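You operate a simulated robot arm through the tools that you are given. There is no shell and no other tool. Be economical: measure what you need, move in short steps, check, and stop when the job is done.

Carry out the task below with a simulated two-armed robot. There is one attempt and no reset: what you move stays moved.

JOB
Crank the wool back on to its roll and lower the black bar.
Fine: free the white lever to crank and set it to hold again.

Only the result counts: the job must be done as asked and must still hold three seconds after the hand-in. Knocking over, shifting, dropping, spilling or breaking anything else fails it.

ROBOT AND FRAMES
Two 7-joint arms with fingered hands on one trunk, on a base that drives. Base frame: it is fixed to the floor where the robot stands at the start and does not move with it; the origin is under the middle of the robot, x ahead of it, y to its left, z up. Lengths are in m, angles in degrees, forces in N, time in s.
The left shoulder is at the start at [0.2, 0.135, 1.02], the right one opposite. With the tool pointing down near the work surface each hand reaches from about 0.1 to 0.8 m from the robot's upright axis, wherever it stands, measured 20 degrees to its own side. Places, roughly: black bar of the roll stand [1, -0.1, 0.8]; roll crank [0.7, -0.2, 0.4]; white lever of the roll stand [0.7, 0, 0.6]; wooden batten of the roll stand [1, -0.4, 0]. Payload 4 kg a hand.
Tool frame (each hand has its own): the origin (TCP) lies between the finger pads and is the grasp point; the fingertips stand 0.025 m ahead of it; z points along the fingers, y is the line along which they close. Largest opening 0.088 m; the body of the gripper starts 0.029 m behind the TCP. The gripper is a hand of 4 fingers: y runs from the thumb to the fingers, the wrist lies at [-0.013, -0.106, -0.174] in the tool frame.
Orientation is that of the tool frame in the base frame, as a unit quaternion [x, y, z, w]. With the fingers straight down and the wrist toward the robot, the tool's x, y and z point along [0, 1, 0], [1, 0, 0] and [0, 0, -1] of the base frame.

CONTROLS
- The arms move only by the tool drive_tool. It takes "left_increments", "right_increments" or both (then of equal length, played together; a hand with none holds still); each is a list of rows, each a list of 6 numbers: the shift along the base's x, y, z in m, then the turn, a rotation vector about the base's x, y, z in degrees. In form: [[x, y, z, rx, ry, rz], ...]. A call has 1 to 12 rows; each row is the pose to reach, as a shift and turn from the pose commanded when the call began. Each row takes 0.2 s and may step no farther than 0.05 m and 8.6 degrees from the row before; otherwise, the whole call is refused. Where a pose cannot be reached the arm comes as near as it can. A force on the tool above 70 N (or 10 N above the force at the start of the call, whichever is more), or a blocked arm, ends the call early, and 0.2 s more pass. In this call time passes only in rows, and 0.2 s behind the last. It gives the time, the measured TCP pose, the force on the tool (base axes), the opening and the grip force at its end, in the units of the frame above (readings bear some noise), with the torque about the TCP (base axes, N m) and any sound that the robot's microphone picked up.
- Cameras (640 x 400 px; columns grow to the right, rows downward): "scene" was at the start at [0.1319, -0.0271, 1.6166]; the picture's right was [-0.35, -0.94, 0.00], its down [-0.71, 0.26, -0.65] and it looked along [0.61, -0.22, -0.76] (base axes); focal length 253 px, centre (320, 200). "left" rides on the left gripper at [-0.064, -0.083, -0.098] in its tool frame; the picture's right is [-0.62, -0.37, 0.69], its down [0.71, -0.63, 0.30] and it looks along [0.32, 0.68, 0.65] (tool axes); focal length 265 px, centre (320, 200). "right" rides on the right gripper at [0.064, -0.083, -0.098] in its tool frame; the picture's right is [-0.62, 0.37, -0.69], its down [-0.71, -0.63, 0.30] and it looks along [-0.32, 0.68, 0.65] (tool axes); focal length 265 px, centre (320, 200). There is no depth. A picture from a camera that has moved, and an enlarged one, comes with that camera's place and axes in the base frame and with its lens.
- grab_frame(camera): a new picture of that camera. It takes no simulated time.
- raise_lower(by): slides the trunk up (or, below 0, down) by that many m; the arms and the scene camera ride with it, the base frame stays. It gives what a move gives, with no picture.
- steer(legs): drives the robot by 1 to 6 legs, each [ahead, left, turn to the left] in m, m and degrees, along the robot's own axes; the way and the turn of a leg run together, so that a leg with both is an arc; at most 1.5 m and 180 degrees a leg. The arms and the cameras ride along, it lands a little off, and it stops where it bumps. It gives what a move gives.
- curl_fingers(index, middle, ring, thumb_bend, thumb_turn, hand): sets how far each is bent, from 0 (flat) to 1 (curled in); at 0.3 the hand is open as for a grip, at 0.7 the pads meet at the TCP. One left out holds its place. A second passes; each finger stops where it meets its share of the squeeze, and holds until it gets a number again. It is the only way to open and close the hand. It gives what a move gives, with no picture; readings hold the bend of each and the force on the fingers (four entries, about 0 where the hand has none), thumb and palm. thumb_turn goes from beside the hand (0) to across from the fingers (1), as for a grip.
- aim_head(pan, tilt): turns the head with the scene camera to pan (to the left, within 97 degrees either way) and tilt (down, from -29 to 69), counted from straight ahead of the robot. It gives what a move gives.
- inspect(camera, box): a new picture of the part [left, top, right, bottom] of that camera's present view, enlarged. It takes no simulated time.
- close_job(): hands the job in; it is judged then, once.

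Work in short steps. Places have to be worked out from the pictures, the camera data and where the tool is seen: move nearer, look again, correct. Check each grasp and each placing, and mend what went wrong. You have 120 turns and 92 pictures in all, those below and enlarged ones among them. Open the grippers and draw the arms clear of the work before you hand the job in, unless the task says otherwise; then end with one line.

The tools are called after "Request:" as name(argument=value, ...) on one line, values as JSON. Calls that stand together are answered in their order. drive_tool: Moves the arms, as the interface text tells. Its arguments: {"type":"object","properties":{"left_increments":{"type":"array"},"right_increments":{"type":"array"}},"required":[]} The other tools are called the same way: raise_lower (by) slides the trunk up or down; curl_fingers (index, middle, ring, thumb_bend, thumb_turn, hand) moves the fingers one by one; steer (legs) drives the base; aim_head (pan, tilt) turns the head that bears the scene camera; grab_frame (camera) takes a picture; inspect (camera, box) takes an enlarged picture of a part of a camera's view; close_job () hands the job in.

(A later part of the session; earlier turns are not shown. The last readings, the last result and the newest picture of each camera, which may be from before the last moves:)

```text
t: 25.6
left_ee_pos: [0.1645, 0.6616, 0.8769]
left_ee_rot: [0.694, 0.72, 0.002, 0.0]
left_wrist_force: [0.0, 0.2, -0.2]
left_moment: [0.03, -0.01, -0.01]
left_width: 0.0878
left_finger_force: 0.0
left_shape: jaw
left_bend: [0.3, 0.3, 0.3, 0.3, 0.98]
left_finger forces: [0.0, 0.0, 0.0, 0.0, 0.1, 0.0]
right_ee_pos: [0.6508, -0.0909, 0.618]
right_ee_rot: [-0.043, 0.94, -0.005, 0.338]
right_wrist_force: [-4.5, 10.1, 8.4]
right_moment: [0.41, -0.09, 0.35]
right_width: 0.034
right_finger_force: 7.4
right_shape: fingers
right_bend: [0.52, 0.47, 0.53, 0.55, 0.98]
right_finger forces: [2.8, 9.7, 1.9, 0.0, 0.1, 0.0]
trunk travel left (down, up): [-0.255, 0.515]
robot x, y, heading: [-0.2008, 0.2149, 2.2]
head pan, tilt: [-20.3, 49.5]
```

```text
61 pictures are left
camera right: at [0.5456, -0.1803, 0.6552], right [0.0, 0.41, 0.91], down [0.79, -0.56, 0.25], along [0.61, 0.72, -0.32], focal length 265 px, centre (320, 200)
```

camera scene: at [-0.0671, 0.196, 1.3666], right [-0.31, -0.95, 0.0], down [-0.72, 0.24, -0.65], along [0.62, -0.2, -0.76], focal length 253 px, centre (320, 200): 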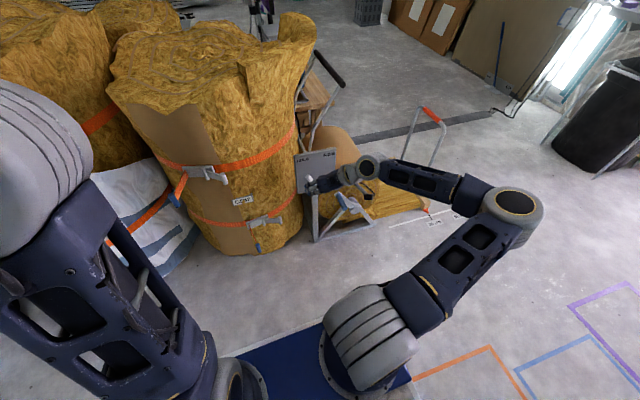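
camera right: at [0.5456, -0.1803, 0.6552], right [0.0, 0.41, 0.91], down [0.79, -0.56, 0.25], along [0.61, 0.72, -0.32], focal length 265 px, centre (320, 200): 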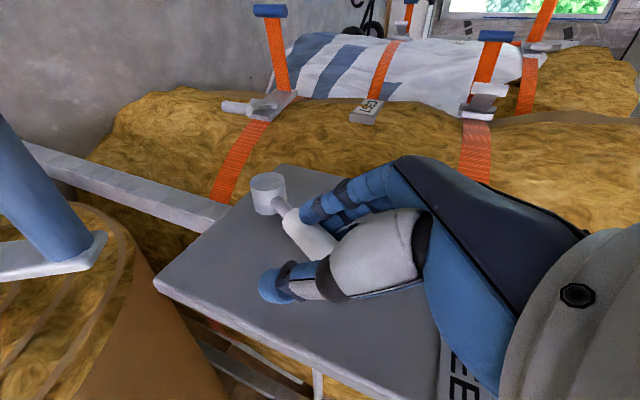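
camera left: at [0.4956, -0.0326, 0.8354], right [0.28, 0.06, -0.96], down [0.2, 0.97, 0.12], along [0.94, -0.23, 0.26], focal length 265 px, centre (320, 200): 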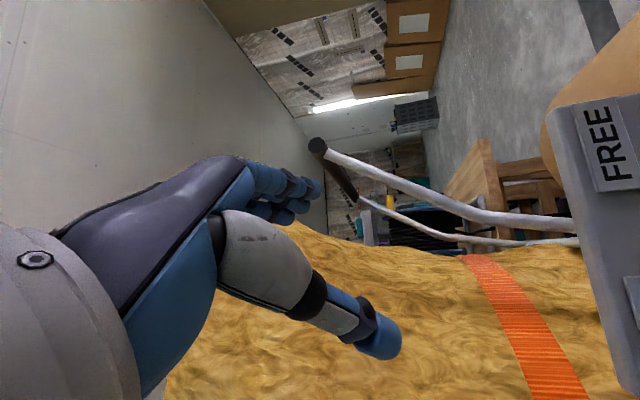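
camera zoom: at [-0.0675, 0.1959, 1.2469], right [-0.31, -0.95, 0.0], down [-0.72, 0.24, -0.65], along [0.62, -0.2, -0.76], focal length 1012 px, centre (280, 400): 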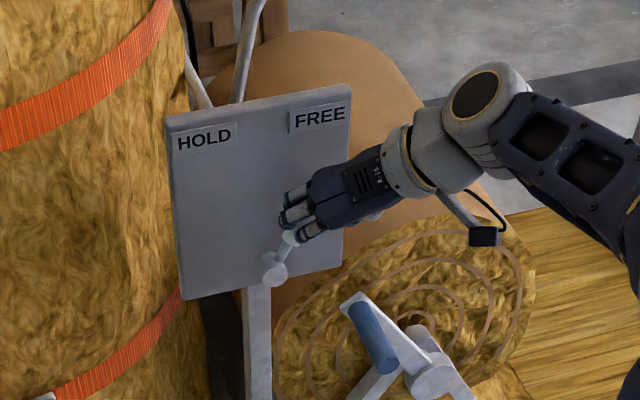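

The lever now leans to the FREE side and the force is about 10 N. I'll push a little more to find the stop.

Request:
drive_tool(right_increments=[[0, -0.012, -0.003, 0, 0, 0], [0, -0.024, -0.006, 0, 0, 0]])

Request:
inspect(camera="scene", box=[260, 100, 400, 200])

```text
t: 26.2
left_ee_pos: [0.164, 0.6632, 0.8765]
left_ee_rot: [0.693, 0.721, 0.001, 0.001]
left_wrist_force: [0.2, 1.0, -0.1]
left_moment: [-0.01, 0.0, -0.01]
left_width: 0.088
left_finger_force: 0.0
left_shape: jaw
left_bend: [0.3, 0.3, 0.3, 0.3, 0.98]
left_finger forces: [0.0, 0.1, 0.0, 0.0, 0.1, 0.0]
right_ee_pos: [0.6493, -0.1125, 0.6136]
right_ee_rot: [-0.043, 0.939, -0.004, 0.342]
right_wrist_force: [-2.1, 29.2, 20.5]
right_moment: [1.12, -0.44, 0.85]
right_width: 0.0312
right_finger_force: 17.8
right_shape: fingers
right_bend: [0.55, 0.21, 0.38, 0.55, 0.98]
right_finger forces: [0.0, 20.9, 14.0, 0.0, 0.0, 0.0]
trunk travel left (down, up): [-0.255, 0.515]
robot x, y, heading: [-0.198, 0.2192, 2.1]
head pan, tilt: [-20.3, 49.5]
```

```text
4.00 times, centred on (330, 150) of scene
camera zoom: at [-0.0677, 0.1964, 1.2469], right [-0.31, -0.95, 0.0], down [-0.72, 0.24, -0.65], along [0.62, -0.2, -0.76], focal length 1012 px, centre (280, 400)
```

zoom: 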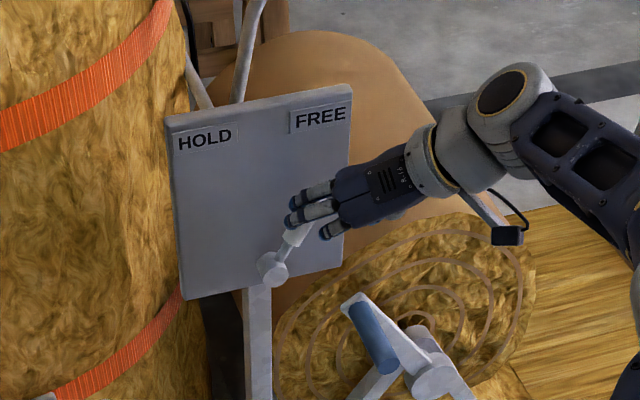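

That was the stop at 29 N, with the lever well toward FREE. I'll unload and withdraw back along the approach.

Request:
drive_tool(right_increments=[[0, 0.02, 0.0, 0, 0, 0], [-0.02, 0.02, 0.02, 0, 0, 0], [-0.05, 0.01, 0.045, 0, 0, 0], [-0.08, 0.0, 0.07, 0, 0, 0], [-0.11, -0.03, 0.07, 0, 0, 0], [-0.13, -0.06, 0.04, 0, 0, 0]])

Request:
inspect(camera="scene", box=[240, 80, 480, 230])

Request:
grab_frame(camera="right")

```text
t: 27.6
left_ee_pos: [0.1647, 0.6612, 0.8773]
left_ee_rot: [0.694, 0.72, 0.001, 0.0]
left_wrist_force: [0.0, 0.2, -0.2]
left_moment: [0.0, -0.02, 0.0]
left_width: 0.0877
left_finger_force: 0.1
left_shape: jaw
left_bend: [0.3, 0.3, 0.3, 0.3, 0.98]
left_finger forces: [0.0, 0.0, 0.0, 0.1, 0.0, 0.0]
right_ee_pos: [0.5176, -0.1777, 0.6483]
right_ee_rot: [-0.042, 0.94, -0.008, 0.339]
right_wrist_force: [-0.7, 0.3, -0.7]
right_moment: [0.03, -0.06, -0.02]
right_width: 0.0311
right_finger_force: 0.0
right_shape: fingers
right_bend: [0.55, 0.55, 0.55, 0.55, 0.98]
right_finger forces: [0.0, 0.1, 0.0, 0.0, 0.0, 0.0]
trunk travel left (down, up): [-0.255, 0.515]
robot x, y, heading: [-0.1988, 0.2214, 2.3]
head pan, tilt: [-20.3, 49.5]
```

```text
2.67 times, centred on (360, 155) of scene
camera zoom: at [-0.0671, 0.1957, 1.2467], right [-0.31, -0.95, 0.0], down [-0.72, 0.24, -0.65], along [0.62, -0.2, -0.76], focal length 675 px, centre (213, 320)
```

zoom: 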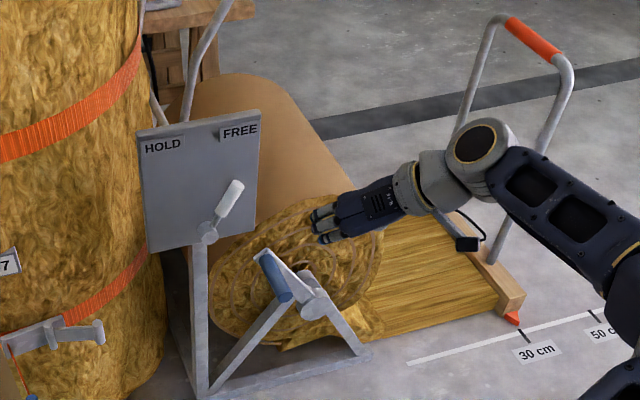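

```text
58 pictures are left
camera right: at [0.4134, -0.2669, 0.6876], right [0.01, 0.41, 0.91], down [0.79, -0.56, 0.25], along [0.62, 0.72, -0.33], focal length 265 px, centre (320, 200)
```

right: 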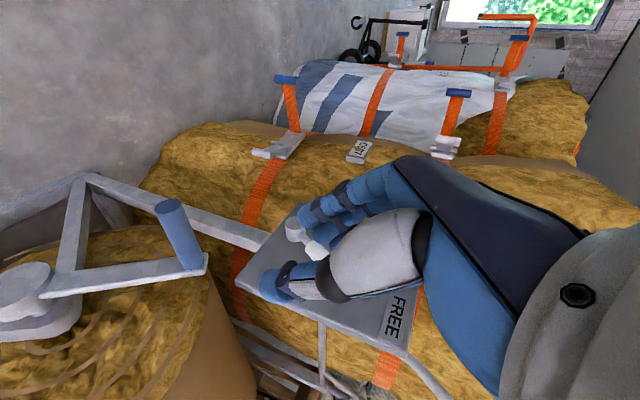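

The lever is at FREE. The scale's zero is at about y=-0.52 and the batten pointer is at 30 cm. I'll open the hand, line up with the handle (y≈-0.139, z≈0.452), and lower the trunk.

Request:
curl_fingers(hand="right", index=0.3, middle=0.3, ring=0.3, thumb_bend=0.3)

Request:
drive_tool(right_increments=[[0.01, 0.02, 0.02, 0, 0, 0], [0.02, 0.038, 0.03, 0, 0, 0]])

Request:
raise_lower(by=-0.12)

Request:
grab_frame(camera="right")

Request:
inspect(camera="scene", box=[240, 60, 480, 210])

```text
t: 28.6
left_ee_pos: [0.1645, 0.6615, 0.8779]
left_ee_rot: [0.694, 0.72, 0.002, 0.0]
left_wrist_force: [0.8, -0.5, 0.4]
left_moment: [0.05, 0.03, -0.02]
left_width: 0.088
left_finger_force: 0.0
left_shape: jaw
left_bend: [0.3, 0.3, 0.3, 0.3, 0.98]
left_finger forces: [0.0, 0.0, 0.0, 0.0, 0.0, 0.1]
right_ee_pos: [0.5178, -0.1775, 0.6482]
right_ee_rot: [-0.041, 0.94, -0.009, 0.339]
right_wrist_force: [-1.0, 1.1, -0.1]
right_moment: [0.02, -0.04, 0.01]
right_width: 0.0845
right_finger_force: 0.0
right_shape: fingers
right_bend: [0.3, 0.3, 0.3, 0.3, 0.98]
right_finger forces: [0.1, 0.0, 0.0, 0.0, 0.1, 0.0]
trunk travel left (down, up): [-0.255, 0.515]
robot x, y, heading: [-0.199, 0.2174, 2.3]
head pan, tilt: [-20.3, 49.5]
```

```text
t: 29.2
left_ee_pos: [0.1646, 0.6618, 0.8773]
left_ee_rot: [0.694, 0.72, 0.002, 0.001]
left_wrist_force: [0.9, 0.2, 0.3]
left_moment: [0.02, 0.01, -0.01]
left_width: 0.0878
left_finger_force: 0.1
left_shape: jaw
left_bend: [0.3, 0.3, 0.3, 0.3, 0.98]
left_finger forces: [0.0, 0.1, 0.0, 0.0, 0.0, 0.0]
right_ee_pos: [0.5384, -0.1388, 0.6807]
right_ee_rot: [-0.041, 0.94, -0.008, 0.34]
right_wrist_force: [0.5, -0.1, -0.5]
right_moment: [0.01, 0.01, 0.0]
right_width: 0.0843
right_finger_force: 0.2
right_shape: fingers
right_bend: [0.3, 0.3, 0.3, 0.3, 0.98]
right_finger forces: [0.0, 0.0, 0.0, 0.1, 0.0, 0.0]
trunk travel left (down, up): [-0.255, 0.515]
robot x, y, heading: [-0.2024, 0.2192, 2.0]
head pan, tilt: [-20.3, 49.5]
```

```text
t: 30.7
left_ee_pos: [0.1645, 0.6616, 0.7556]
left_ee_rot: [0.694, 0.72, 0.001, 0.0]
left_wrist_force: [1.2, -0.5, -0.1]
left_moment: [0.02, -0.03, -0.03]
left_width: 0.0878
left_finger_force: 0.0
left_shape: jaw
left_bend: [0.3, 0.3, 0.3, 0.3, 0.98]
left_finger forces: [0.1, 0.0, 0.0, 0.0, 0.0, 0.0]
right_ee_pos: [0.5381, -0.1403, 0.5581]
right_ee_rot: [-0.041, 0.939, -0.009, 0.34]
right_wrist_force: [0.7, 0.8, 0.1]
right_moment: [0.01, 0.01, -0.02]
right_width: 0.0844
right_finger_force: 0.1
right_shape: fingers
right_bend: [0.3, 0.3, 0.3, 0.3, 0.98]
right_finger forces: [0.0, 0.0, 0.1, 0.0, 0.1, 0.1]
trunk travel left (down, up): [-0.135, 0.635]
robot x, y, heading: [-0.1967, 0.2173, 2.2]
head pan, tilt: [-20.3, 49.5]
```

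```text
57 pictures are left
camera right: at [0.4338, -0.2295, 0.5979], right [0.01, 0.41, 0.91], down [0.79, -0.56, 0.25], along [0.62, 0.72, -0.33], focal length 265 px, centre (320, 200)
```

right: 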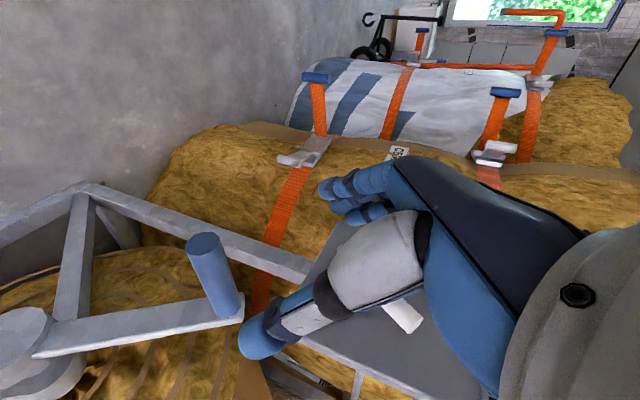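

```text
2.67 times, centred on (360, 135) of scene
camera zoom: at [-0.0672, 0.1956, 1.1267], right [-0.31, -0.95, 0.0], down [-0.72, 0.24, -0.65], along [0.62, -0.2, -0.76], focal length 675 px, centre (213, 373)
```

zoom: 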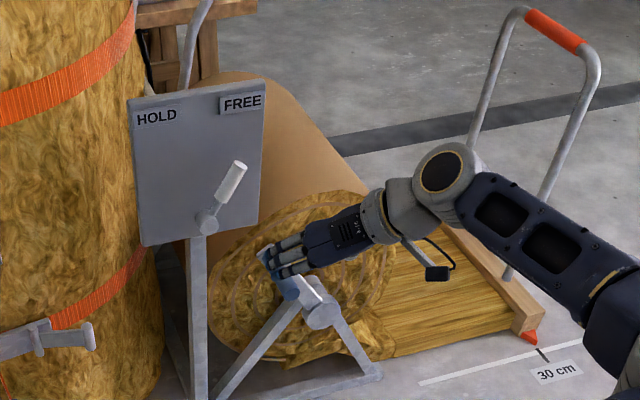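

The handle axis is confirmed at y≈-0.138, z≈0.455, and the hub at y≈-0.24, z≈0.32. I'll advance on to the handle.

Request:
drive_tool(right_increments=[[0.02, 0.001, -0.025, 0, 0, 0], [0.04, 0.002, -0.05, 0, 0, 0], [0.06, 0.002, -0.075, 0, 0, 0], [0.08, 0.002, -0.1, 0, 0, 0]])

Request:
grab_frame(camera="right")

Request:
inspect(camera="scene", box=[280, 120, 400, 195])

```text
t: 31.7
left_ee_pos: [0.1651, 0.661, 0.7572]
left_ee_rot: [0.694, 0.72, 0.003, 0.001]
left_wrist_force: [0.4, -0.3, -0.2]
left_moment: [-0.01, 0.0, -0.01]
left_width: 0.088
left_finger_force: 0.0
left_shape: jaw
left_bend: [0.3, 0.3, 0.3, 0.3, 0.98]
left_finger forces: [0.0, 0.1, 0.0, 0.1, 0.1, 0.0]
right_ee_pos: [0.6199, -0.1376, 0.4581]
right_ee_rot: [-0.041, 0.94, -0.009, 0.339]
right_wrist_force: [0.1, -0.3, -0.5]
right_moment: [0.0, -0.05, 0.0]
right_width: 0.0846
right_finger_force: 0.1
right_shape: fingers
right_bend: [0.3, 0.3, 0.3, 0.3, 0.98]
right_finger forces: [0.1, 0.1, 0.0, 0.0, 0.0, 0.0]
trunk travel left (down, up): [-0.135, 0.635]
robot x, y, heading: [-0.1984, 0.2144, 2.2]
head pan, tilt: [-20.3, 49.5]
```

```text
55 pictures are left
camera right: at [0.514, -0.2271, 0.4971], right [0.01, 0.41, 0.91], down [0.79, -0.57, 0.25], along [0.62, 0.72, -0.33], focal length 265 px, centre (320, 200)
```

right: 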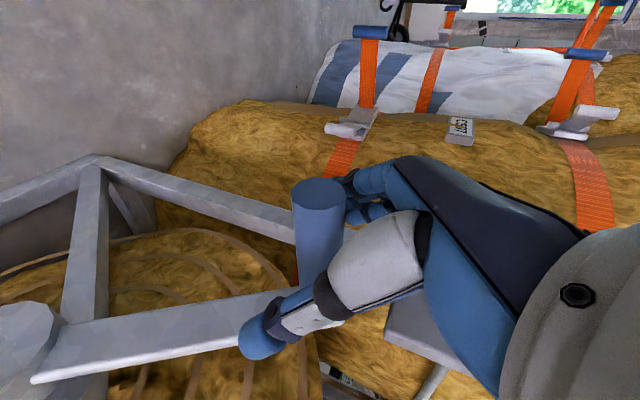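

```text
5.33 times, centred on (340, 158) of scene
camera zoom: at [-0.0673, 0.1954, 1.1267], right [-0.31, -0.95, 0.0], down [-0.72, 0.24, -0.65], along [0.62, -0.2, -0.76], focal length 1350 px, centre (213, 427)
```

zoom: 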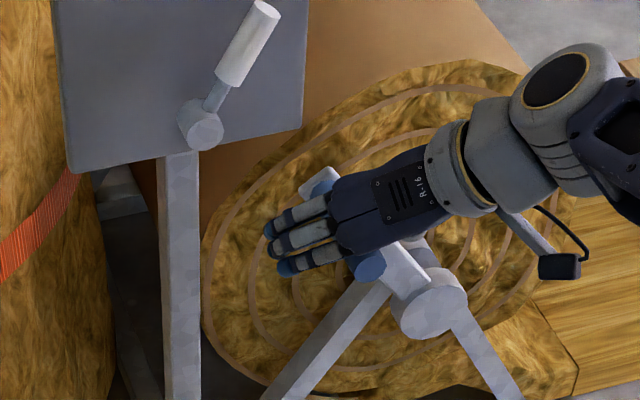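

The handle sits between the thumb and fingers under the palm. I'll close the fingers on it moderately.

Request:
curl_fingers(hand="right", index=0.65, middle=0.65, ring=0.65, thumb_bend=0.55)

Request:
grab_frame(camera="right")

```text
t: 32.7
left_ee_pos: [0.1645, 0.6625, 0.7573]
left_ee_rot: [0.693, 0.72, 0.002, 0.001]
left_wrist_force: [-0.8, 0.2, 0.0]
left_moment: [0.0, -0.03, 0.04]
left_width: 0.088
left_finger_force: 0.1
left_shape: jaw
left_bend: [0.3, 0.3, 0.3, 0.3, 0.98]
left_finger forces: [0.0, 0.1, 0.1, 0.0, 0.1, 0.0]
right_ee_pos: [0.6199, -0.137, 0.4582]
right_ee_rot: [-0.04, 0.94, -0.008, 0.339]
right_wrist_force: [0.1, 2.5, -0.9]
right_moment: [0.02, -0.01, 0.06]
right_width: 0.02
right_finger_force: 1.7
right_shape: fingers
right_bend: [0.65, 0.64, 0.63, 0.55, 0.98]
right_finger forces: [0.0, 1.4, 1.1, 0.0, 0.0, 0.1]
trunk travel left (down, up): [-0.135, 0.635]
robot x, y, heading: [-0.2025, 0.2189, 2.3]
head pan, tilt: [-20.3, 49.5]
```

```text
53 pictures are left
camera right: at [0.514, -0.2263, 0.4972], right [0.01, 0.41, 0.91], down [0.79, -0.56, 0.25], along [0.62, 0.72, -0.33], focal length 265 px, centre (320, 200)
```

right: 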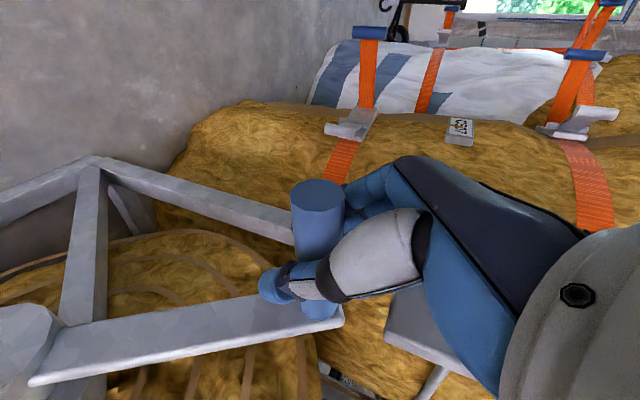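

The handle is enclosed, with light contact. I'll start cranking clockwise as seen from the robot (up and to the right), about 30° first.

Request:
drive_tool(right_increments=[[0, -0.0147, 0.0098, 0, 0, 0], [0, -0.0303, 0.0181, 0, 0, 0], [0, -0.0467, 0.0248, 0, 0, 0], [0, -0.0637, 0.0296, 0, 0, 0], [0, -0.0811, 0.0327, 0, 0, 0]])

Request:
inspect(camera="scene", box=[240, 60, 480, 210])

Request:
grab_frame(camera="right")

```text
t: 33.9
left_ee_pos: [0.1647, 0.6617, 0.7558]
left_ee_rot: [0.694, 0.72, 0.002, 0.002]
left_wrist_force: [-0.6, 0.6, -0.2]
left_moment: [-0.02, 0.0, 0.0]
left_width: 0.0879
left_finger_force: 0.1
left_shape: jaw
left_bend: [0.3, 0.3, 0.3, 0.3, 0.98]
left_finger forces: [0.0, 0.0, 0.1, 0.0, 0.1, 0.0]
right_ee_pos: [0.6193, -0.2188, 0.4942]
right_ee_rot: [-0.04, 0.939, -0.009, 0.341]
right_wrist_force: [0.8, 7.6, 6.3]
right_moment: [0.14, -0.17, 0.13]
right_width: 0.023
right_finger_force: 4.0
right_shape: fingers
right_bend: [0.62, 0.61, 0.63, 0.55, 0.98]
right_finger forces: [1.9, 2.7, 3.6, 0.0, 0.0, 0.1]
trunk travel left (down, up): [-0.135, 0.635]
robot x, y, heading: [-0.1982, 0.2195, 2.1]
head pan, tilt: [-20.3, 49.5]
```

```text
2.67 times, centred on (360, 135) of scene
camera zoom: at [-0.0673, 0.1958, 1.1267], right [-0.31, -0.95, 0.0], down [-0.72, 0.24, -0.65], along [0.62, -0.2, -0.76], focal length 675 px, centre (213, 373)
```

zoom: 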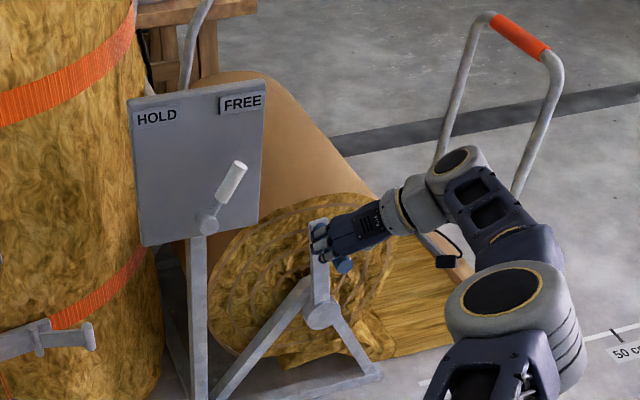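

```text
51 pictures are left
camera right: at [0.513, -0.308, 0.5326], right [0.0, 0.41, 0.91], down [0.79, -0.57, 0.25], along [0.62, 0.71, -0.32], focal length 265 px, centre (320, 200)
```

right: 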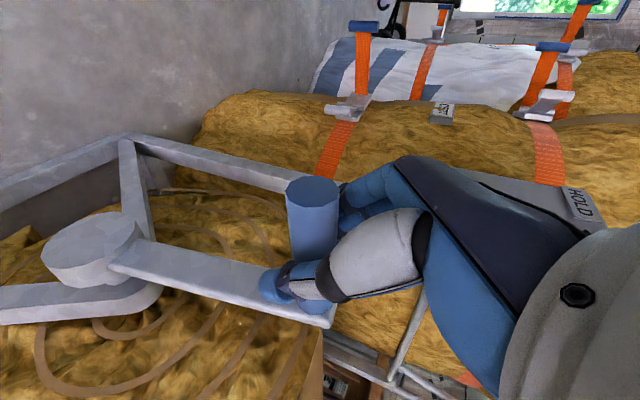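

The batten moved in roughly 10 cm for 30°. I'll continue another 30°.

Request:
drive_tool(right_increments=[[0, -0.0176, 0.0012, 0, 0, 0], [0, -0.0353, 0.0006, 0, 0, 0], [0, -0.0528, -0.0018, 0, 0, 0], [0, -0.07, -0.0061, 0, 0, 0], [0, -0.0866, -0.0122, 0, 0, 0]])

Request:
grab_frame(camera="scene")

Request:
grab_frame(camera="right")

```text
t: 35.1
left_ee_pos: [0.164, 0.6627, 0.7563]
left_ee_rot: [0.694, 0.72, 0.001, 0.0]
left_wrist_force: [0.4, -0.5, 0.4]
left_moment: [-0.04, 0.02, -0.02]
left_width: 0.0877
left_finger_force: 0.1
left_shape: jaw
left_bend: [0.3, 0.3, 0.3, 0.3, 0.98]
left_finger forces: [0.0, 0.0, 0.0, 0.1, 0.0, 0.0]
right_ee_pos: [0.5879, -0.2672, 0.4937]
right_ee_rot: [-0.041, 0.94, -0.009, 0.339]
right_wrist_force: [3.5, 5.2, 1.1]
right_moment: [0.05, -0.01, 0.05]
right_width: 0.0222
right_finger_force: 2.6
right_shape: fingers
right_bend: [0.63, 0.62, 0.62, 0.55, 0.98]
right_finger forces: [1.4, 1.9, 2.1, 0.1, 0.0, 0.1]
right hand out of reach, approached as far as the arm can: row 1, 2, 3, 4, 5
trunk travel left (down, up): [-0.135, 0.635]
robot x, y, heading: [-0.1987, 0.2176, 2.1]
head pan, tilt: [-20.3, 49.5]
```

```text
50 pictures are left
camera scene: at [-0.0671, 0.1956, 1.1266], right [-0.31, -0.95, 0.0], down [-0.72, 0.24, -0.65], along [0.62, -0.2, -0.76], focal length 253 px, centre (320, 200)
```

scene: 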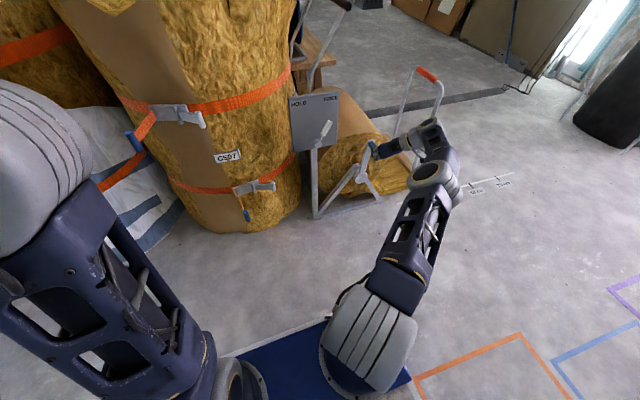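

```text
49 pictures are left
camera right: at [0.483, -0.3565, 0.5319], right [0.01, 0.41, 0.91], down [0.79, -0.57, 0.25], along [0.62, 0.72, -0.33], focal length 265 px, centre (320, 200)
```

right: 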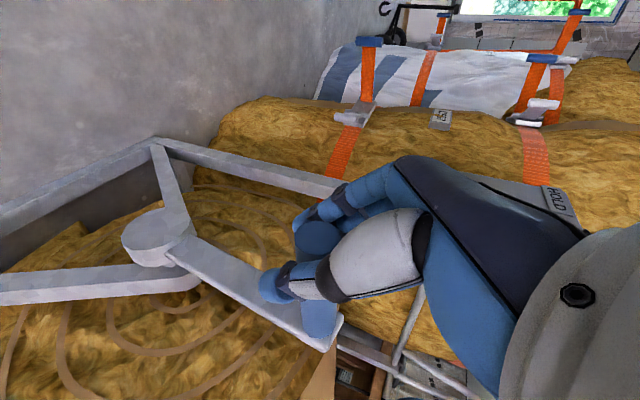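

The arm is at full stretch, so I need the base further right. I'll open the hand, back off, move the base and re-grip, checking whether the crank stays put.

Request:
curl_fingers(hand="right", index=0.3, middle=0.3, ring=0.3, thumb_bend=0.3)

Request:
drive_tool(right_increments=[[-0.025, 0, 0.03, 0, 0, 0], [-0.05, 0, 0.06, 0, 0, 0], [-0.08, 0, 0.09, 0, 0, 0], [-0.12, 0, 0.11, 0, 0, 0]])

Request:
steer(legs=[[0.0, -0.25, 0]])

Request:
inspect(camera="scene", box=[220, 30, 540, 230])

Request:
grab_frame(camera="right")

```text
t: 36.1
left_ee_pos: [0.1643, 0.6608, 0.757]
left_ee_rot: [0.694, 0.72, 0.003, 0.001]
left_wrist_force: [-0.1, -0.1, -0.1]
left_moment: [0.02, -0.02, -0.04]
left_width: 0.0881
left_finger_force: 0.0
left_shape: jaw
left_bend: [0.3, 0.3, 0.3, 0.3, 0.98]
left_finger forces: [0.0, 0.1, 0.0, 0.0, 0.0, 0.0]
right_ee_pos: [0.5883, -0.2664, 0.4936]
right_ee_rot: [-0.041, 0.94, -0.008, 0.339]
right_wrist_force: [0.0, -0.1, -0.2]
right_moment: [-0.03, 0.02, -0.02]
right_width: 0.0843
right_finger_force: 0.1
right_shape: fingers
right_bend: [0.3, 0.3, 0.3, 0.3, 0.98]
right_finger forces: [0.0, 0.1, 0.0, 0.0, 0.2, 0.1]
trunk travel left (down, up): [-0.135, 0.635]
robot x, y, heading: [-0.2017, 0.2173, 2.2]
head pan, tilt: [-20.3, 49.5]
```

```text
t: 37.1
left_ee_pos: [0.1654, 0.6618, 0.7565]
left_ee_rot: [0.694, 0.72, 0.002, 0.001]
left_wrist_force: [-0.6, 0.0, -0.1]
left_moment: [-0.02, 0.01, -0.01]
left_width: 0.0876
left_finger_force: 0.1
left_shape: jaw
left_bend: [0.3, 0.3, 0.3, 0.3, 0.98]
left_finger forces: [0.0, 0.0, 0.1, 0.1, 0.1, 0.0]
right_ee_pos: [0.4676, -0.266, 0.6041]
right_ee_rot: [-0.043, 0.94, -0.008, 0.339]
right_wrist_force: [0.9, 0.0, -0.8]
right_moment: [-0.02, 0.0, 0.03]
right_width: 0.0844
right_finger_force: 0.1
right_shape: fingers
right_bend: [0.3, 0.3, 0.3, 0.3, 0.98]
right_finger forces: [0.0, 0.0, 0.0, 0.0, 0.0, 0.0]
trunk travel left (down, up): [-0.135, 0.635]
robot x, y, heading: [-0.1975, 0.2164, 2.4]
head pan, tilt: [-20.3, 49.5]
```

```text
t: 38.9
left_ee_pos: [0.1748, 0.4162, 0.757]
left_ee_rot: [0.694, 0.72, 0.003, 0.001]
left_wrist_force: [0.0, 0.2, -0.6]
left_moment: [0.0, 0.01, 0.03]
left_width: 0.0878
left_finger_force: 0.0
left_shape: jaw
left_bend: [0.3, 0.3, 0.3, 0.3, 0.98]
left_finger forces: [0.0, 0.1, 0.1, 0.1, 0.0, 0.0]
right_ee_pos: [0.4777, -0.5125, 0.6027]
right_ee_rot: [-0.041, 0.94, -0.009, 0.339]
right_wrist_force: [0.5, -0.3, -0.3]
right_moment: [-0.02, 0.02, -0.02]
right_width: 0.0842
right_finger_force: 0.0
right_shape: fingers
right_bend: [0.3, 0.3, 0.3, 0.3, 0.98]
right_finger forces: [0.1, 0.0, 0.0, 0.0, 0.1, 0.0]
trunk travel left (down, up): [-0.135, 0.635]
robot x, y, heading: [-0.1898, -0.0289, 2.0]
head pan, tilt: [-20.3, 49.5]
```

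```text
2.00 times, centred on (380, 130) of scene
camera zoom: at [-0.0581, -0.05, 1.1266], right [-0.31, -0.95, 0.0], down [-0.72, 0.24, -0.65], along [0.62, -0.2, -0.76], focal length 506 px, centre (200, 340)
```

zoom: 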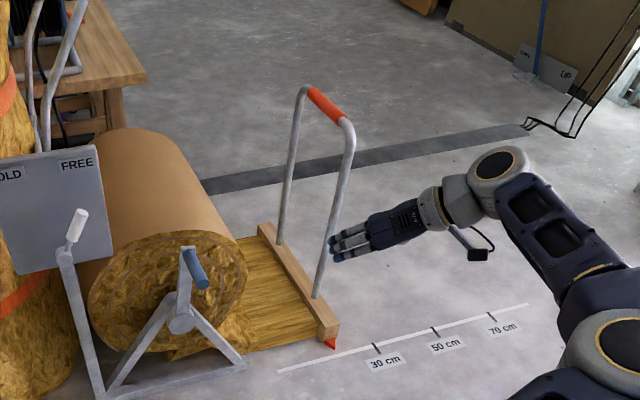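

```text
47 pictures are left
camera right: at [0.3722, -0.6022, 0.642], right [0.01, 0.41, 0.91], down [0.79, -0.56, 0.25], along [0.62, 0.72, -0.33], focal length 265 px, centre (320, 200)
```

right: 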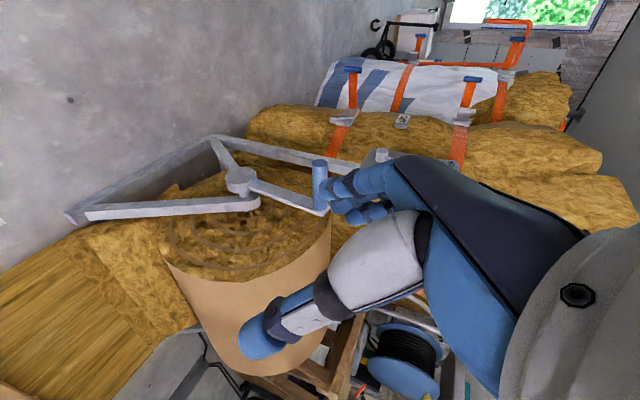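

The crank stayed put with the arm near vertical, and the pointer is at about 15 cm. The handle is now around y=-0.26, z=0.495, so I'll move to a staging point beside it.

Request:
drive_tool(right_increments=[[0.01, 0.04, 0, 0, 0, 0], [0.02, 0.08, 0, 0, 0, 0], [0.03, 0.12, 0, 0, 0, 0], [0.04, 0.16, 0, 0, 0, 0], [0.05, 0.2, -0.005, 0, 0, 0], [0.055, 0.24, -0.01, 0, 0, 0], [0.062, 0.254, -0.013, 0, 0, 0]])

Request:
grab_frame(camera="right")

```text
t: 40.5
left_ee_pos: [0.1737, 0.4152, 0.7573]
left_ee_rot: [0.694, 0.72, 0.002, 0.0]
left_wrist_force: [0.3, -0.2, 0.0]
left_moment: [0.01, 0.02, -0.01]
left_width: 0.0877
left_finger_force: 0.0
left_shape: jaw
left_bend: [0.3, 0.3, 0.3, 0.3, 0.98]
left_finger forces: [0.1, 0.0, 0.1, 0.1, 0.0, 0.1]
right_ee_pos: [0.5405, -0.2569, 0.5902]
right_ee_rot: [-0.04, 0.94, -0.009, 0.339]
right_wrist_force: [0.4, 0.3, 0.3]
right_moment: [-0.02, -0.01, 0.0]
right_width: 0.0845
right_finger_force: 0.0
right_shape: fingers
right_bend: [0.3, 0.3, 0.3, 0.3, 0.98]
right_finger forces: [0.1, 0.0, 0.0, 0.0, 0.1, 0.0]
trunk travel left (down, up): [-0.135, 0.635]
robot x, y, heading: [-0.1927, -0.0291, 2.0]
head pan, tilt: [-20.3, 49.5]
```

```text
46 pictures are left
camera right: at [0.4355, -0.3473, 0.6284], right [0.01, 0.41, 0.91], down [0.79, -0.57, 0.25], along [0.62, 0.72, -0.33], focal length 265 px, centre (320, 200)
```

right: 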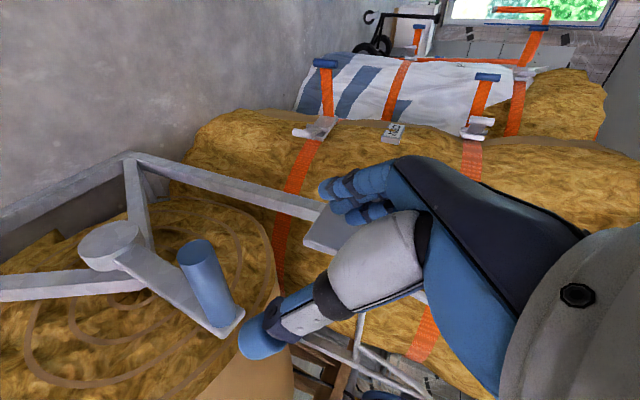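

The handle end is at about (0.585, -0.2645, 0.491). I'll advance, then close.

Request:
drive_tool(right_increments=[[0.02, -0.003, -0.024, 0, 0, 0], [0.04, -0.005, -0.048, 0, 0, 0], [0.06, -0.005, -0.072, 0, 0, 0], [0.082, -0.005, -0.096, 0, 0, 0]])

Request:
curl_fingers(hand="right", index=0.65, middle=0.65, ring=0.65, thumb_bend=0.55)

Request:
grab_frame(camera="right")

```text
t: 41.5
left_ee_pos: [0.1741, 0.4155, 0.7569]
left_ee_rot: [0.694, 0.72, 0.003, 0.001]
left_wrist_force: [1.0, -0.6, 0.0]
left_moment: [0.02, 0.01, -0.01]
left_width: 0.0876
left_finger_force: 0.0
left_shape: jaw
left_bend: [0.3, 0.3, 0.3, 0.3, 0.98]
left_finger forces: [0.0, 0.1, 0.1, 0.1, 0.0, 0.1]
right_ee_pos: [0.6225, -0.2643, 0.4954]
right_ee_rot: [-0.041, 0.94, -0.008, 0.34]
right_wrist_force: [0.2, -0.3, 0.5]
right_moment: [0.0, 0.01, 0.03]
right_width: 0.0849
right_finger_force: 0.1
right_shape: fingers
right_bend: [0.3, 0.3, 0.3, 0.3, 0.98]
right_finger forces: [0.0, 0.1, 0.0, 0.0, 0.0, 0.1]
trunk travel left (down, up): [-0.135, 0.635]
robot x, y, heading: [-0.1912, -0.0334, 2.0]
head pan, tilt: [-20.3, 49.5]
```

```text
t: 42.5
left_ee_pos: [0.1745, 0.4156, 0.7559]
left_ee_rot: [0.695, 0.719, 0.002, 0.0]
left_wrist_force: [0.2, 0.0, 0.5]
left_moment: [-0.01, 0.0, -0.01]
left_width: 0.0879
left_finger_force: 0.1
left_shape: jaw
left_bend: [0.3, 0.3, 0.3, 0.3, 0.98]
left_finger forces: [0.0, 0.0, 0.0, 0.0, 0.1, 0.0]
right_ee_pos: [0.6228, -0.2642, 0.4961]
right_ee_rot: [-0.041, 0.94, -0.008, 0.339]
right_wrist_force: [0.2, 1.3, -0.3]
right_moment: [0.0, 0.03, 0.03]
right_width: 0.02
right_finger_force: 0.6
right_shape: fingers
right_bend: [0.65, 0.64, 0.65, 0.55, 0.98]
right_finger forces: [0.0, 1.1, 0.0, 0.0, 0.0, 0.1]
trunk travel left (down, up): [-0.135, 0.635]
robot x, y, heading: [-0.1896, -0.0279, 2.2]
head pan, tilt: [-20.3, 49.5]
```

```text
45 pictures are left
camera right: at [0.518, -0.353, 0.5347], right [0.01, 0.41, 0.91], down [0.79, -0.56, 0.25], along [0.62, 0.72, -0.33], focal length 265 px, centre (320, 200)
```

right: 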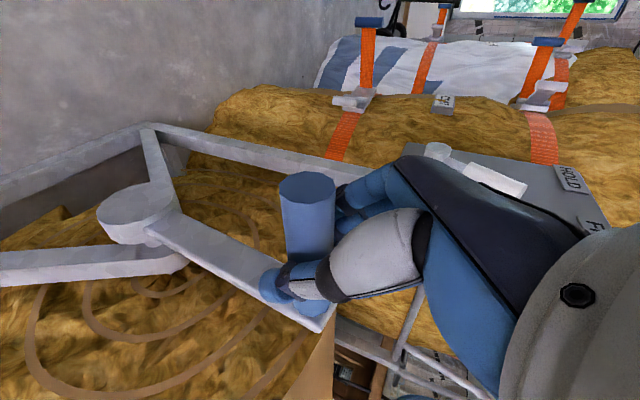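

The handle is held. I'll crank another 30° down the right-hand side.

Request:
drive_tool(right_increments=[[0, -0.0174, -0.0031, 0, 0, 0], [0, -0.0344, -0.0079, 0, 0, 0], [0, -0.0508, -0.0146, 0, 0, 0], [0, -0.0664, -0.0229, 0, 0, 0], [0, -0.0811, -0.0328, 0, 0, 0]])

Request:
inspect(camera="scene", box=[220, 30, 540, 230])

```text
t: 43.7
left_ee_pos: [0.1747, 0.4168, 0.7568]
left_ee_rot: [0.694, 0.72, 0.002, 0.001]
left_wrist_force: [-0.4, 0.8, 0.2]
left_moment: [0.01, 0.0, 0.02]
left_width: 0.0877
left_finger_force: 0.1
left_shape: jaw
left_bend: [0.3, 0.3, 0.3, 0.3, 0.98]
left_finger forces: [0.1, 0.1, 0.0, 0.0, 0.1, 0.0]
right_ee_pos: [0.6223, -0.3447, 0.4618]
right_ee_rot: [-0.042, 0.94, -0.008, 0.339]
right_wrist_force: [0.2, 4.7, 2.1]
right_moment: [0.04, -0.01, 0.07]
right_width: 0.021
right_finger_force: 2.0
right_shape: fingers
right_bend: [0.64, 0.64, 0.61, 0.55, 0.98]
right_finger forces: [0.3, 0.6, 2.8, 0.0, 0.0, 0.0]
trunk travel left (down, up): [-0.135, 0.635]
robot x, y, heading: [-0.1877, -0.0286, 2.2]
head pan, tilt: [-20.3, 49.5]
```

```text
2.00 times, centred on (380, 130) of scene
camera zoom: at [-0.0581, -0.05, 1.1266], right [-0.31, -0.95, 0.0], down [-0.72, 0.24, -0.65], along [0.62, -0.2, -0.76], focal length 506 px, centre (200, 340)
```

zoom: 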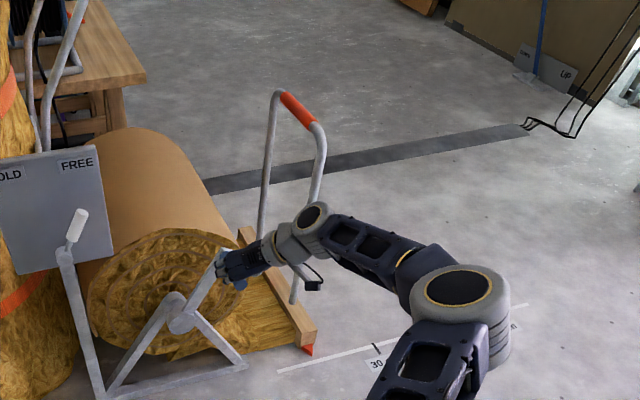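

The pointer is at about 9 cm. I'll crank about 24° more and check.

Request:
drive_tool(right_increments=[[0, -0.0136, -0.0114, 0, 0, 0], [0, -0.0258, -0.0241, 0, 0, 0], [0, -0.0367, -0.038, 0, 0, 0], [0, -0.0461, -0.053, 0, 0, 0]])

Request:
inspect(camera="scene", box=[220, 30, 540, 230])

Request:
grab_frame(camera="right")

```text
t: 44.7
left_ee_pos: [0.1738, 0.4156, 0.7557]
left_ee_rot: [0.694, 0.72, 0.002, 0.001]
left_wrist_force: [-0.1, -1.2, 0.0]
left_moment: [-0.02, 0.01, 0.01]
left_width: 0.0878
left_finger_force: 0.1
left_shape: jaw
left_bend: [0.3, 0.3, 0.3, 0.3, 0.98]
left_finger forces: [0.1, 0.0, 0.0, 0.0, 0.1, 0.0]
right_ee_pos: [0.6216, -0.3927, 0.4086]
right_ee_rot: [-0.04, 0.94, -0.008, 0.339]
right_wrist_force: [-0.6, 2.5, 4.0]
right_moment: [0.0, 0.11, -0.05]
right_width: 0.021
right_finger_force: 2.0
right_shape: fingers
right_bend: [0.64, 0.65, 0.65, 0.55, 0.98]
right_finger forces: [2.6, 0.1, 0.0, 0.0, 0.0, 2.1]
trunk travel left (down, up): [-0.135, 0.635]
robot x, y, heading: [-0.1904, -0.0274, 2.3]
head pan, tilt: [-20.3, 49.5]
```

```text
2.00 times, centred on (380, 130) of scene
camera zoom: at [-0.0582, -0.05, 1.1267], right [-0.31, -0.95, 0.0], down [-0.72, 0.24, -0.65], along [0.62, -0.2, -0.76], focal length 506 px, centre (200, 340)
```

zoom: 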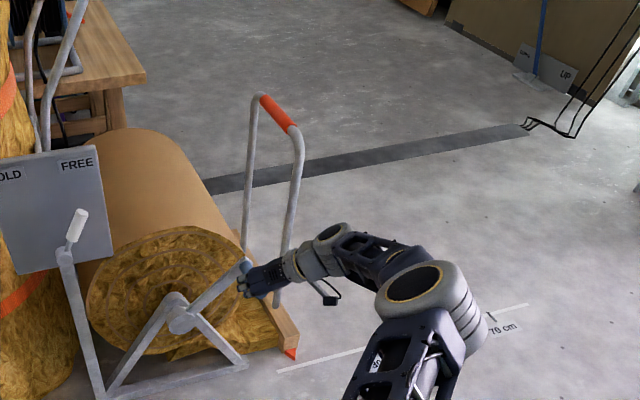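

```text
42 pictures are left
camera right: at [0.5169, -0.4816, 0.4472], right [0.01, 0.41, 0.91], down [0.79, -0.57, 0.25], along [0.62, 0.72, -0.33], focal length 265 px, centre (320, 200)
```

right: 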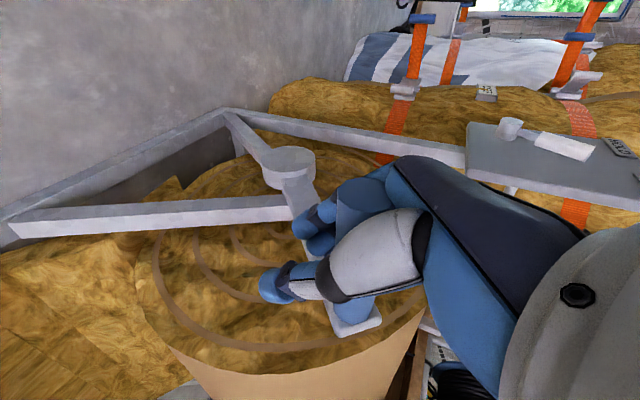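

The pointer is at about 4 cm. I'll crank another 12° and watch the forces.

Request:
drive_tool(right_increments=[[0, -0.0078, -0.0159, 0, 0, 0], [0, -0.0138, -0.0325, 0, 0, 0]])

Request:
inspect(camera="scene", box=[280, 110, 440, 230])

```text
t: 45.3
left_ee_pos: [0.1734, 0.4154, 0.757]
left_ee_rot: [0.694, 0.72, 0.002, 0.001]
left_wrist_force: [-0.3, -0.9, -0.4]
left_moment: [-0.04, 0.0, 0.0]
left_width: 0.0876
left_finger_force: 0.1
left_shape: jaw
left_bend: [0.3, 0.3, 0.3, 0.3, 0.98]
left_finger forces: [0.0, 0.0, 0.1, 0.0, 0.1, 0.0]
right_ee_pos: [0.6076, -0.4008, 0.3844]
right_ee_rot: [-0.04, 0.94, -0.009, 0.339]
right_wrist_force: [-0.9, 1.4, 2.5]
right_moment: [-0.03, 0.08, -0.05]
right_width: 0.0203
right_finger_force: 1.1
right_shape: fingers
right_bend: [0.65, 0.65, 0.65, 0.55, 0.98]
right_finger forces: [0.1, 0.0, 0.1, 0.1, 0.0, 3.0]
right hand out of reach, approached as far as the arm can: row 1, 2
trunk travel left (down, up): [-0.135, 0.635]
robot x, y, heading: [-0.1921, -0.0289, 1.9]
head pan, tilt: [-20.3, 49.5]
```

```text
3.33 times, centred on (360, 170) of scene
camera zoom: at [-0.0581, -0.05, 1.1266], right [-0.31, -0.95, 0.0], down [-0.72, 0.24, -0.65], along [0.62, -0.2, -0.76], focal length 844 px, centre (187, 300)
```

zoom: 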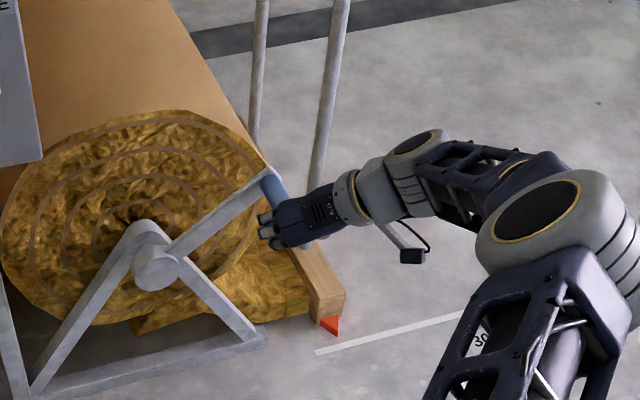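

The pointer is at about 3 cm and the arm's reach is limited downward. I'll use the trunk to push the handle down another 3 cm.

Request:
raise_lower(by=-0.03)

Request:
inspect(camera="scene", box=[280, 110, 440, 230])

```text
t: 46.1
left_ee_pos: [0.1744, 0.4155, 0.7266]
left_ee_rot: [0.694, 0.72, 0.002, 0.0]
left_wrist_force: [-0.3, 0.2, -0.1]
left_moment: [-0.03, 0.0, 0.0]
left_width: 0.0879
left_finger_force: 0.0
left_shape: jaw
left_bend: [0.3, 0.3, 0.3, 0.3, 0.98]
left_finger forces: [0.0, 0.0, 0.0, 0.0, 0.0, 0.0]
right_ee_pos: [0.6086, -0.4009, 0.3541]
right_ee_rot: [-0.04, 0.94, -0.01, 0.339]
right_wrist_force: [-2.8, -5.5, 2.4]
right_moment: [0.23, -0.12, 0.13]
right_width: 0.0205
right_finger_force: 4.2
right_shape: fingers
right_bend: [0.65, 0.65, 0.65, 0.54, 0.97]
right_finger forces: [0.1, 0.1, 0.1, 0.0, 4.8, 2.7]
trunk travel left (down, up): [-0.105, 0.665]
robot x, y, heading: [-0.1903, -0.0312, 2.0]
head pan, tilt: [-20.3, 49.5]
```

```text
3.33 times, centred on (360, 170) of scene
camera zoom: at [-0.0582, -0.0501, 1.0965], right [-0.31, -0.95, 0.0], down [-0.72, 0.24, -0.65], along [0.62, -0.2, -0.76], focal length 844 px, centre (187, 300)
```

zoom: 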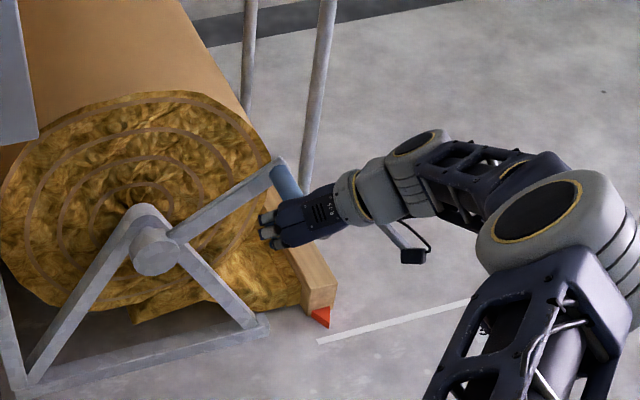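

About 2 cm remain on the scale and the resistance is low. I'll push down another 3.5 cm.

Request:
raise_lower(by=-0.035)

Request:
inspect(camera="scene", box=[280, 110, 440, 230])

```text
t: 46.9
left_ee_pos: [0.1734, 0.4165, 0.6911]
left_ee_rot: [0.695, 0.719, 0.002, 0.0]
left_wrist_force: [0.8, -0.6, -1.2]
left_moment: [-0.01, 0.02, 0.03]
left_width: 0.0877
left_finger_force: 0.0
left_shape: jaw
left_bend: [0.3, 0.3, 0.3, 0.3, 0.98]
left_finger forces: [0.0, 0.0, 0.1, 0.0, 0.0, 0.0]
right_ee_pos: [0.6077, -0.4004, 0.3179]
right_ee_rot: [-0.041, 0.94, -0.009, 0.338]
right_wrist_force: [-10.6, -5.7, -2.8]
right_moment: [0.38, -0.62, -0.04]
right_width: 0.0207
right_finger_force: 6.6
right_shape: fingers
right_bend: [0.65, 0.65, 0.65, 0.54, 0.97]
right_finger forces: [0.0, 0.0, 0.1, 0.0, 8.8, 4.1]
trunk travel left (down, up): [-0.07, 0.7]
robot x, y, heading: [-0.1898, -0.0266, 1.9]
head pan, tilt: [-20.3, 49.5]
```

```text
3.33 times, centred on (360, 170) of scene
camera zoom: at [-0.0581, -0.0501, 1.0614], right [-0.31, -0.95, 0.0], down [-0.72, 0.24, -0.65], along [0.62, -0.2, -0.76], focal length 844 px, centre (187, 300)
```

zoom: 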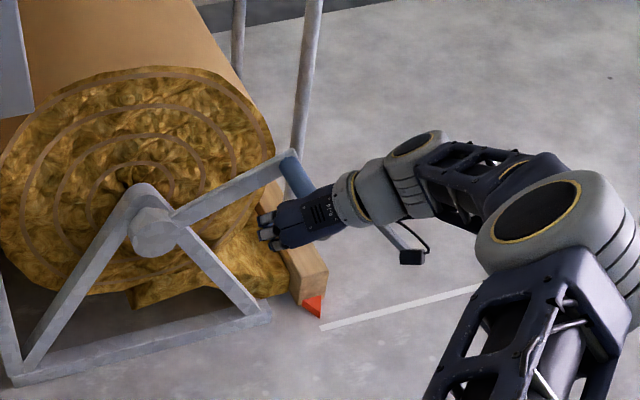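

The pointer is about 0.7 cm short of the line's start. One more 1.5 cm push.

Request:
raise_lower(by=-0.015)

Request:
grab_frame(camera="right")

Request:
inspect(camera="scene", box=[280, 110, 440, 230])

```text
t: 47.5
left_ee_pos: [0.1751, 0.4173, 0.677]
left_ee_rot: [0.694, 0.72, 0.002, 0.001]
left_wrist_force: [-0.4, 0.4, -0.3]
left_moment: [0.01, -0.02, 0.0]
left_width: 0.0878
left_finger_force: 0.0
left_shape: jaw
left_bend: [0.3, 0.3, 0.3, 0.3, 0.98]
left_finger forces: [0.1, 0.0, 0.1, 0.0, 0.0, 0.1]
right_ee_pos: [0.6086, -0.4003, 0.3039]
right_ee_rot: [-0.04, 0.94, -0.008, 0.338]
right_wrist_force: [-7.9, -3.6, -3.1]
right_moment: [0.27, -0.52, -0.1]
right_width: 0.02
right_finger_force: 5.5
right_shape: fingers
right_bend: [0.65, 0.65, 0.65, 0.55, 0.97]
right_finger forces: [0.0, 0.1, 0.0, 0.1, 7.4, 3.5]
trunk travel left (down, up): [-0.055, 0.715]
robot x, y, heading: [-0.1864, -0.027, 2.4]
head pan, tilt: [-20.3, 49.5]
```

```text
38 pictures are left
camera right: at [0.5035, -0.4894, 0.343], right [0.01, 0.41, 0.91], down [0.79, -0.57, 0.25], along [0.62, 0.72, -0.33], focal length 265 px, centre (320, 200)
```

right: 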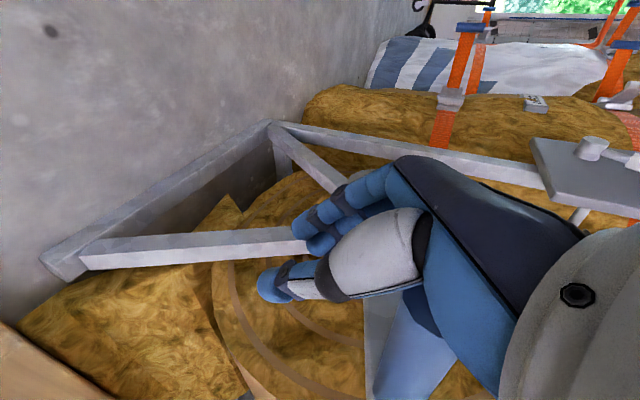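

```text
3.33 times, centred on (360, 170) of scene
camera zoom: at [-0.0581, -0.05, 1.0465], right [-0.31, -0.95, 0.0], down [-0.72, 0.24, -0.65], along [0.62, -0.2, -0.76], focal length 844 px, centre (187, 300)
```

zoom: 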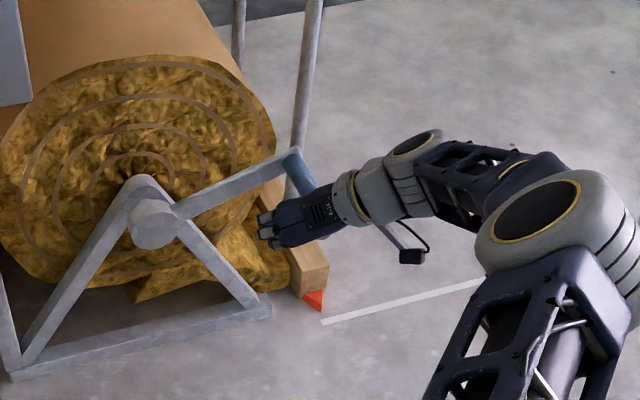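

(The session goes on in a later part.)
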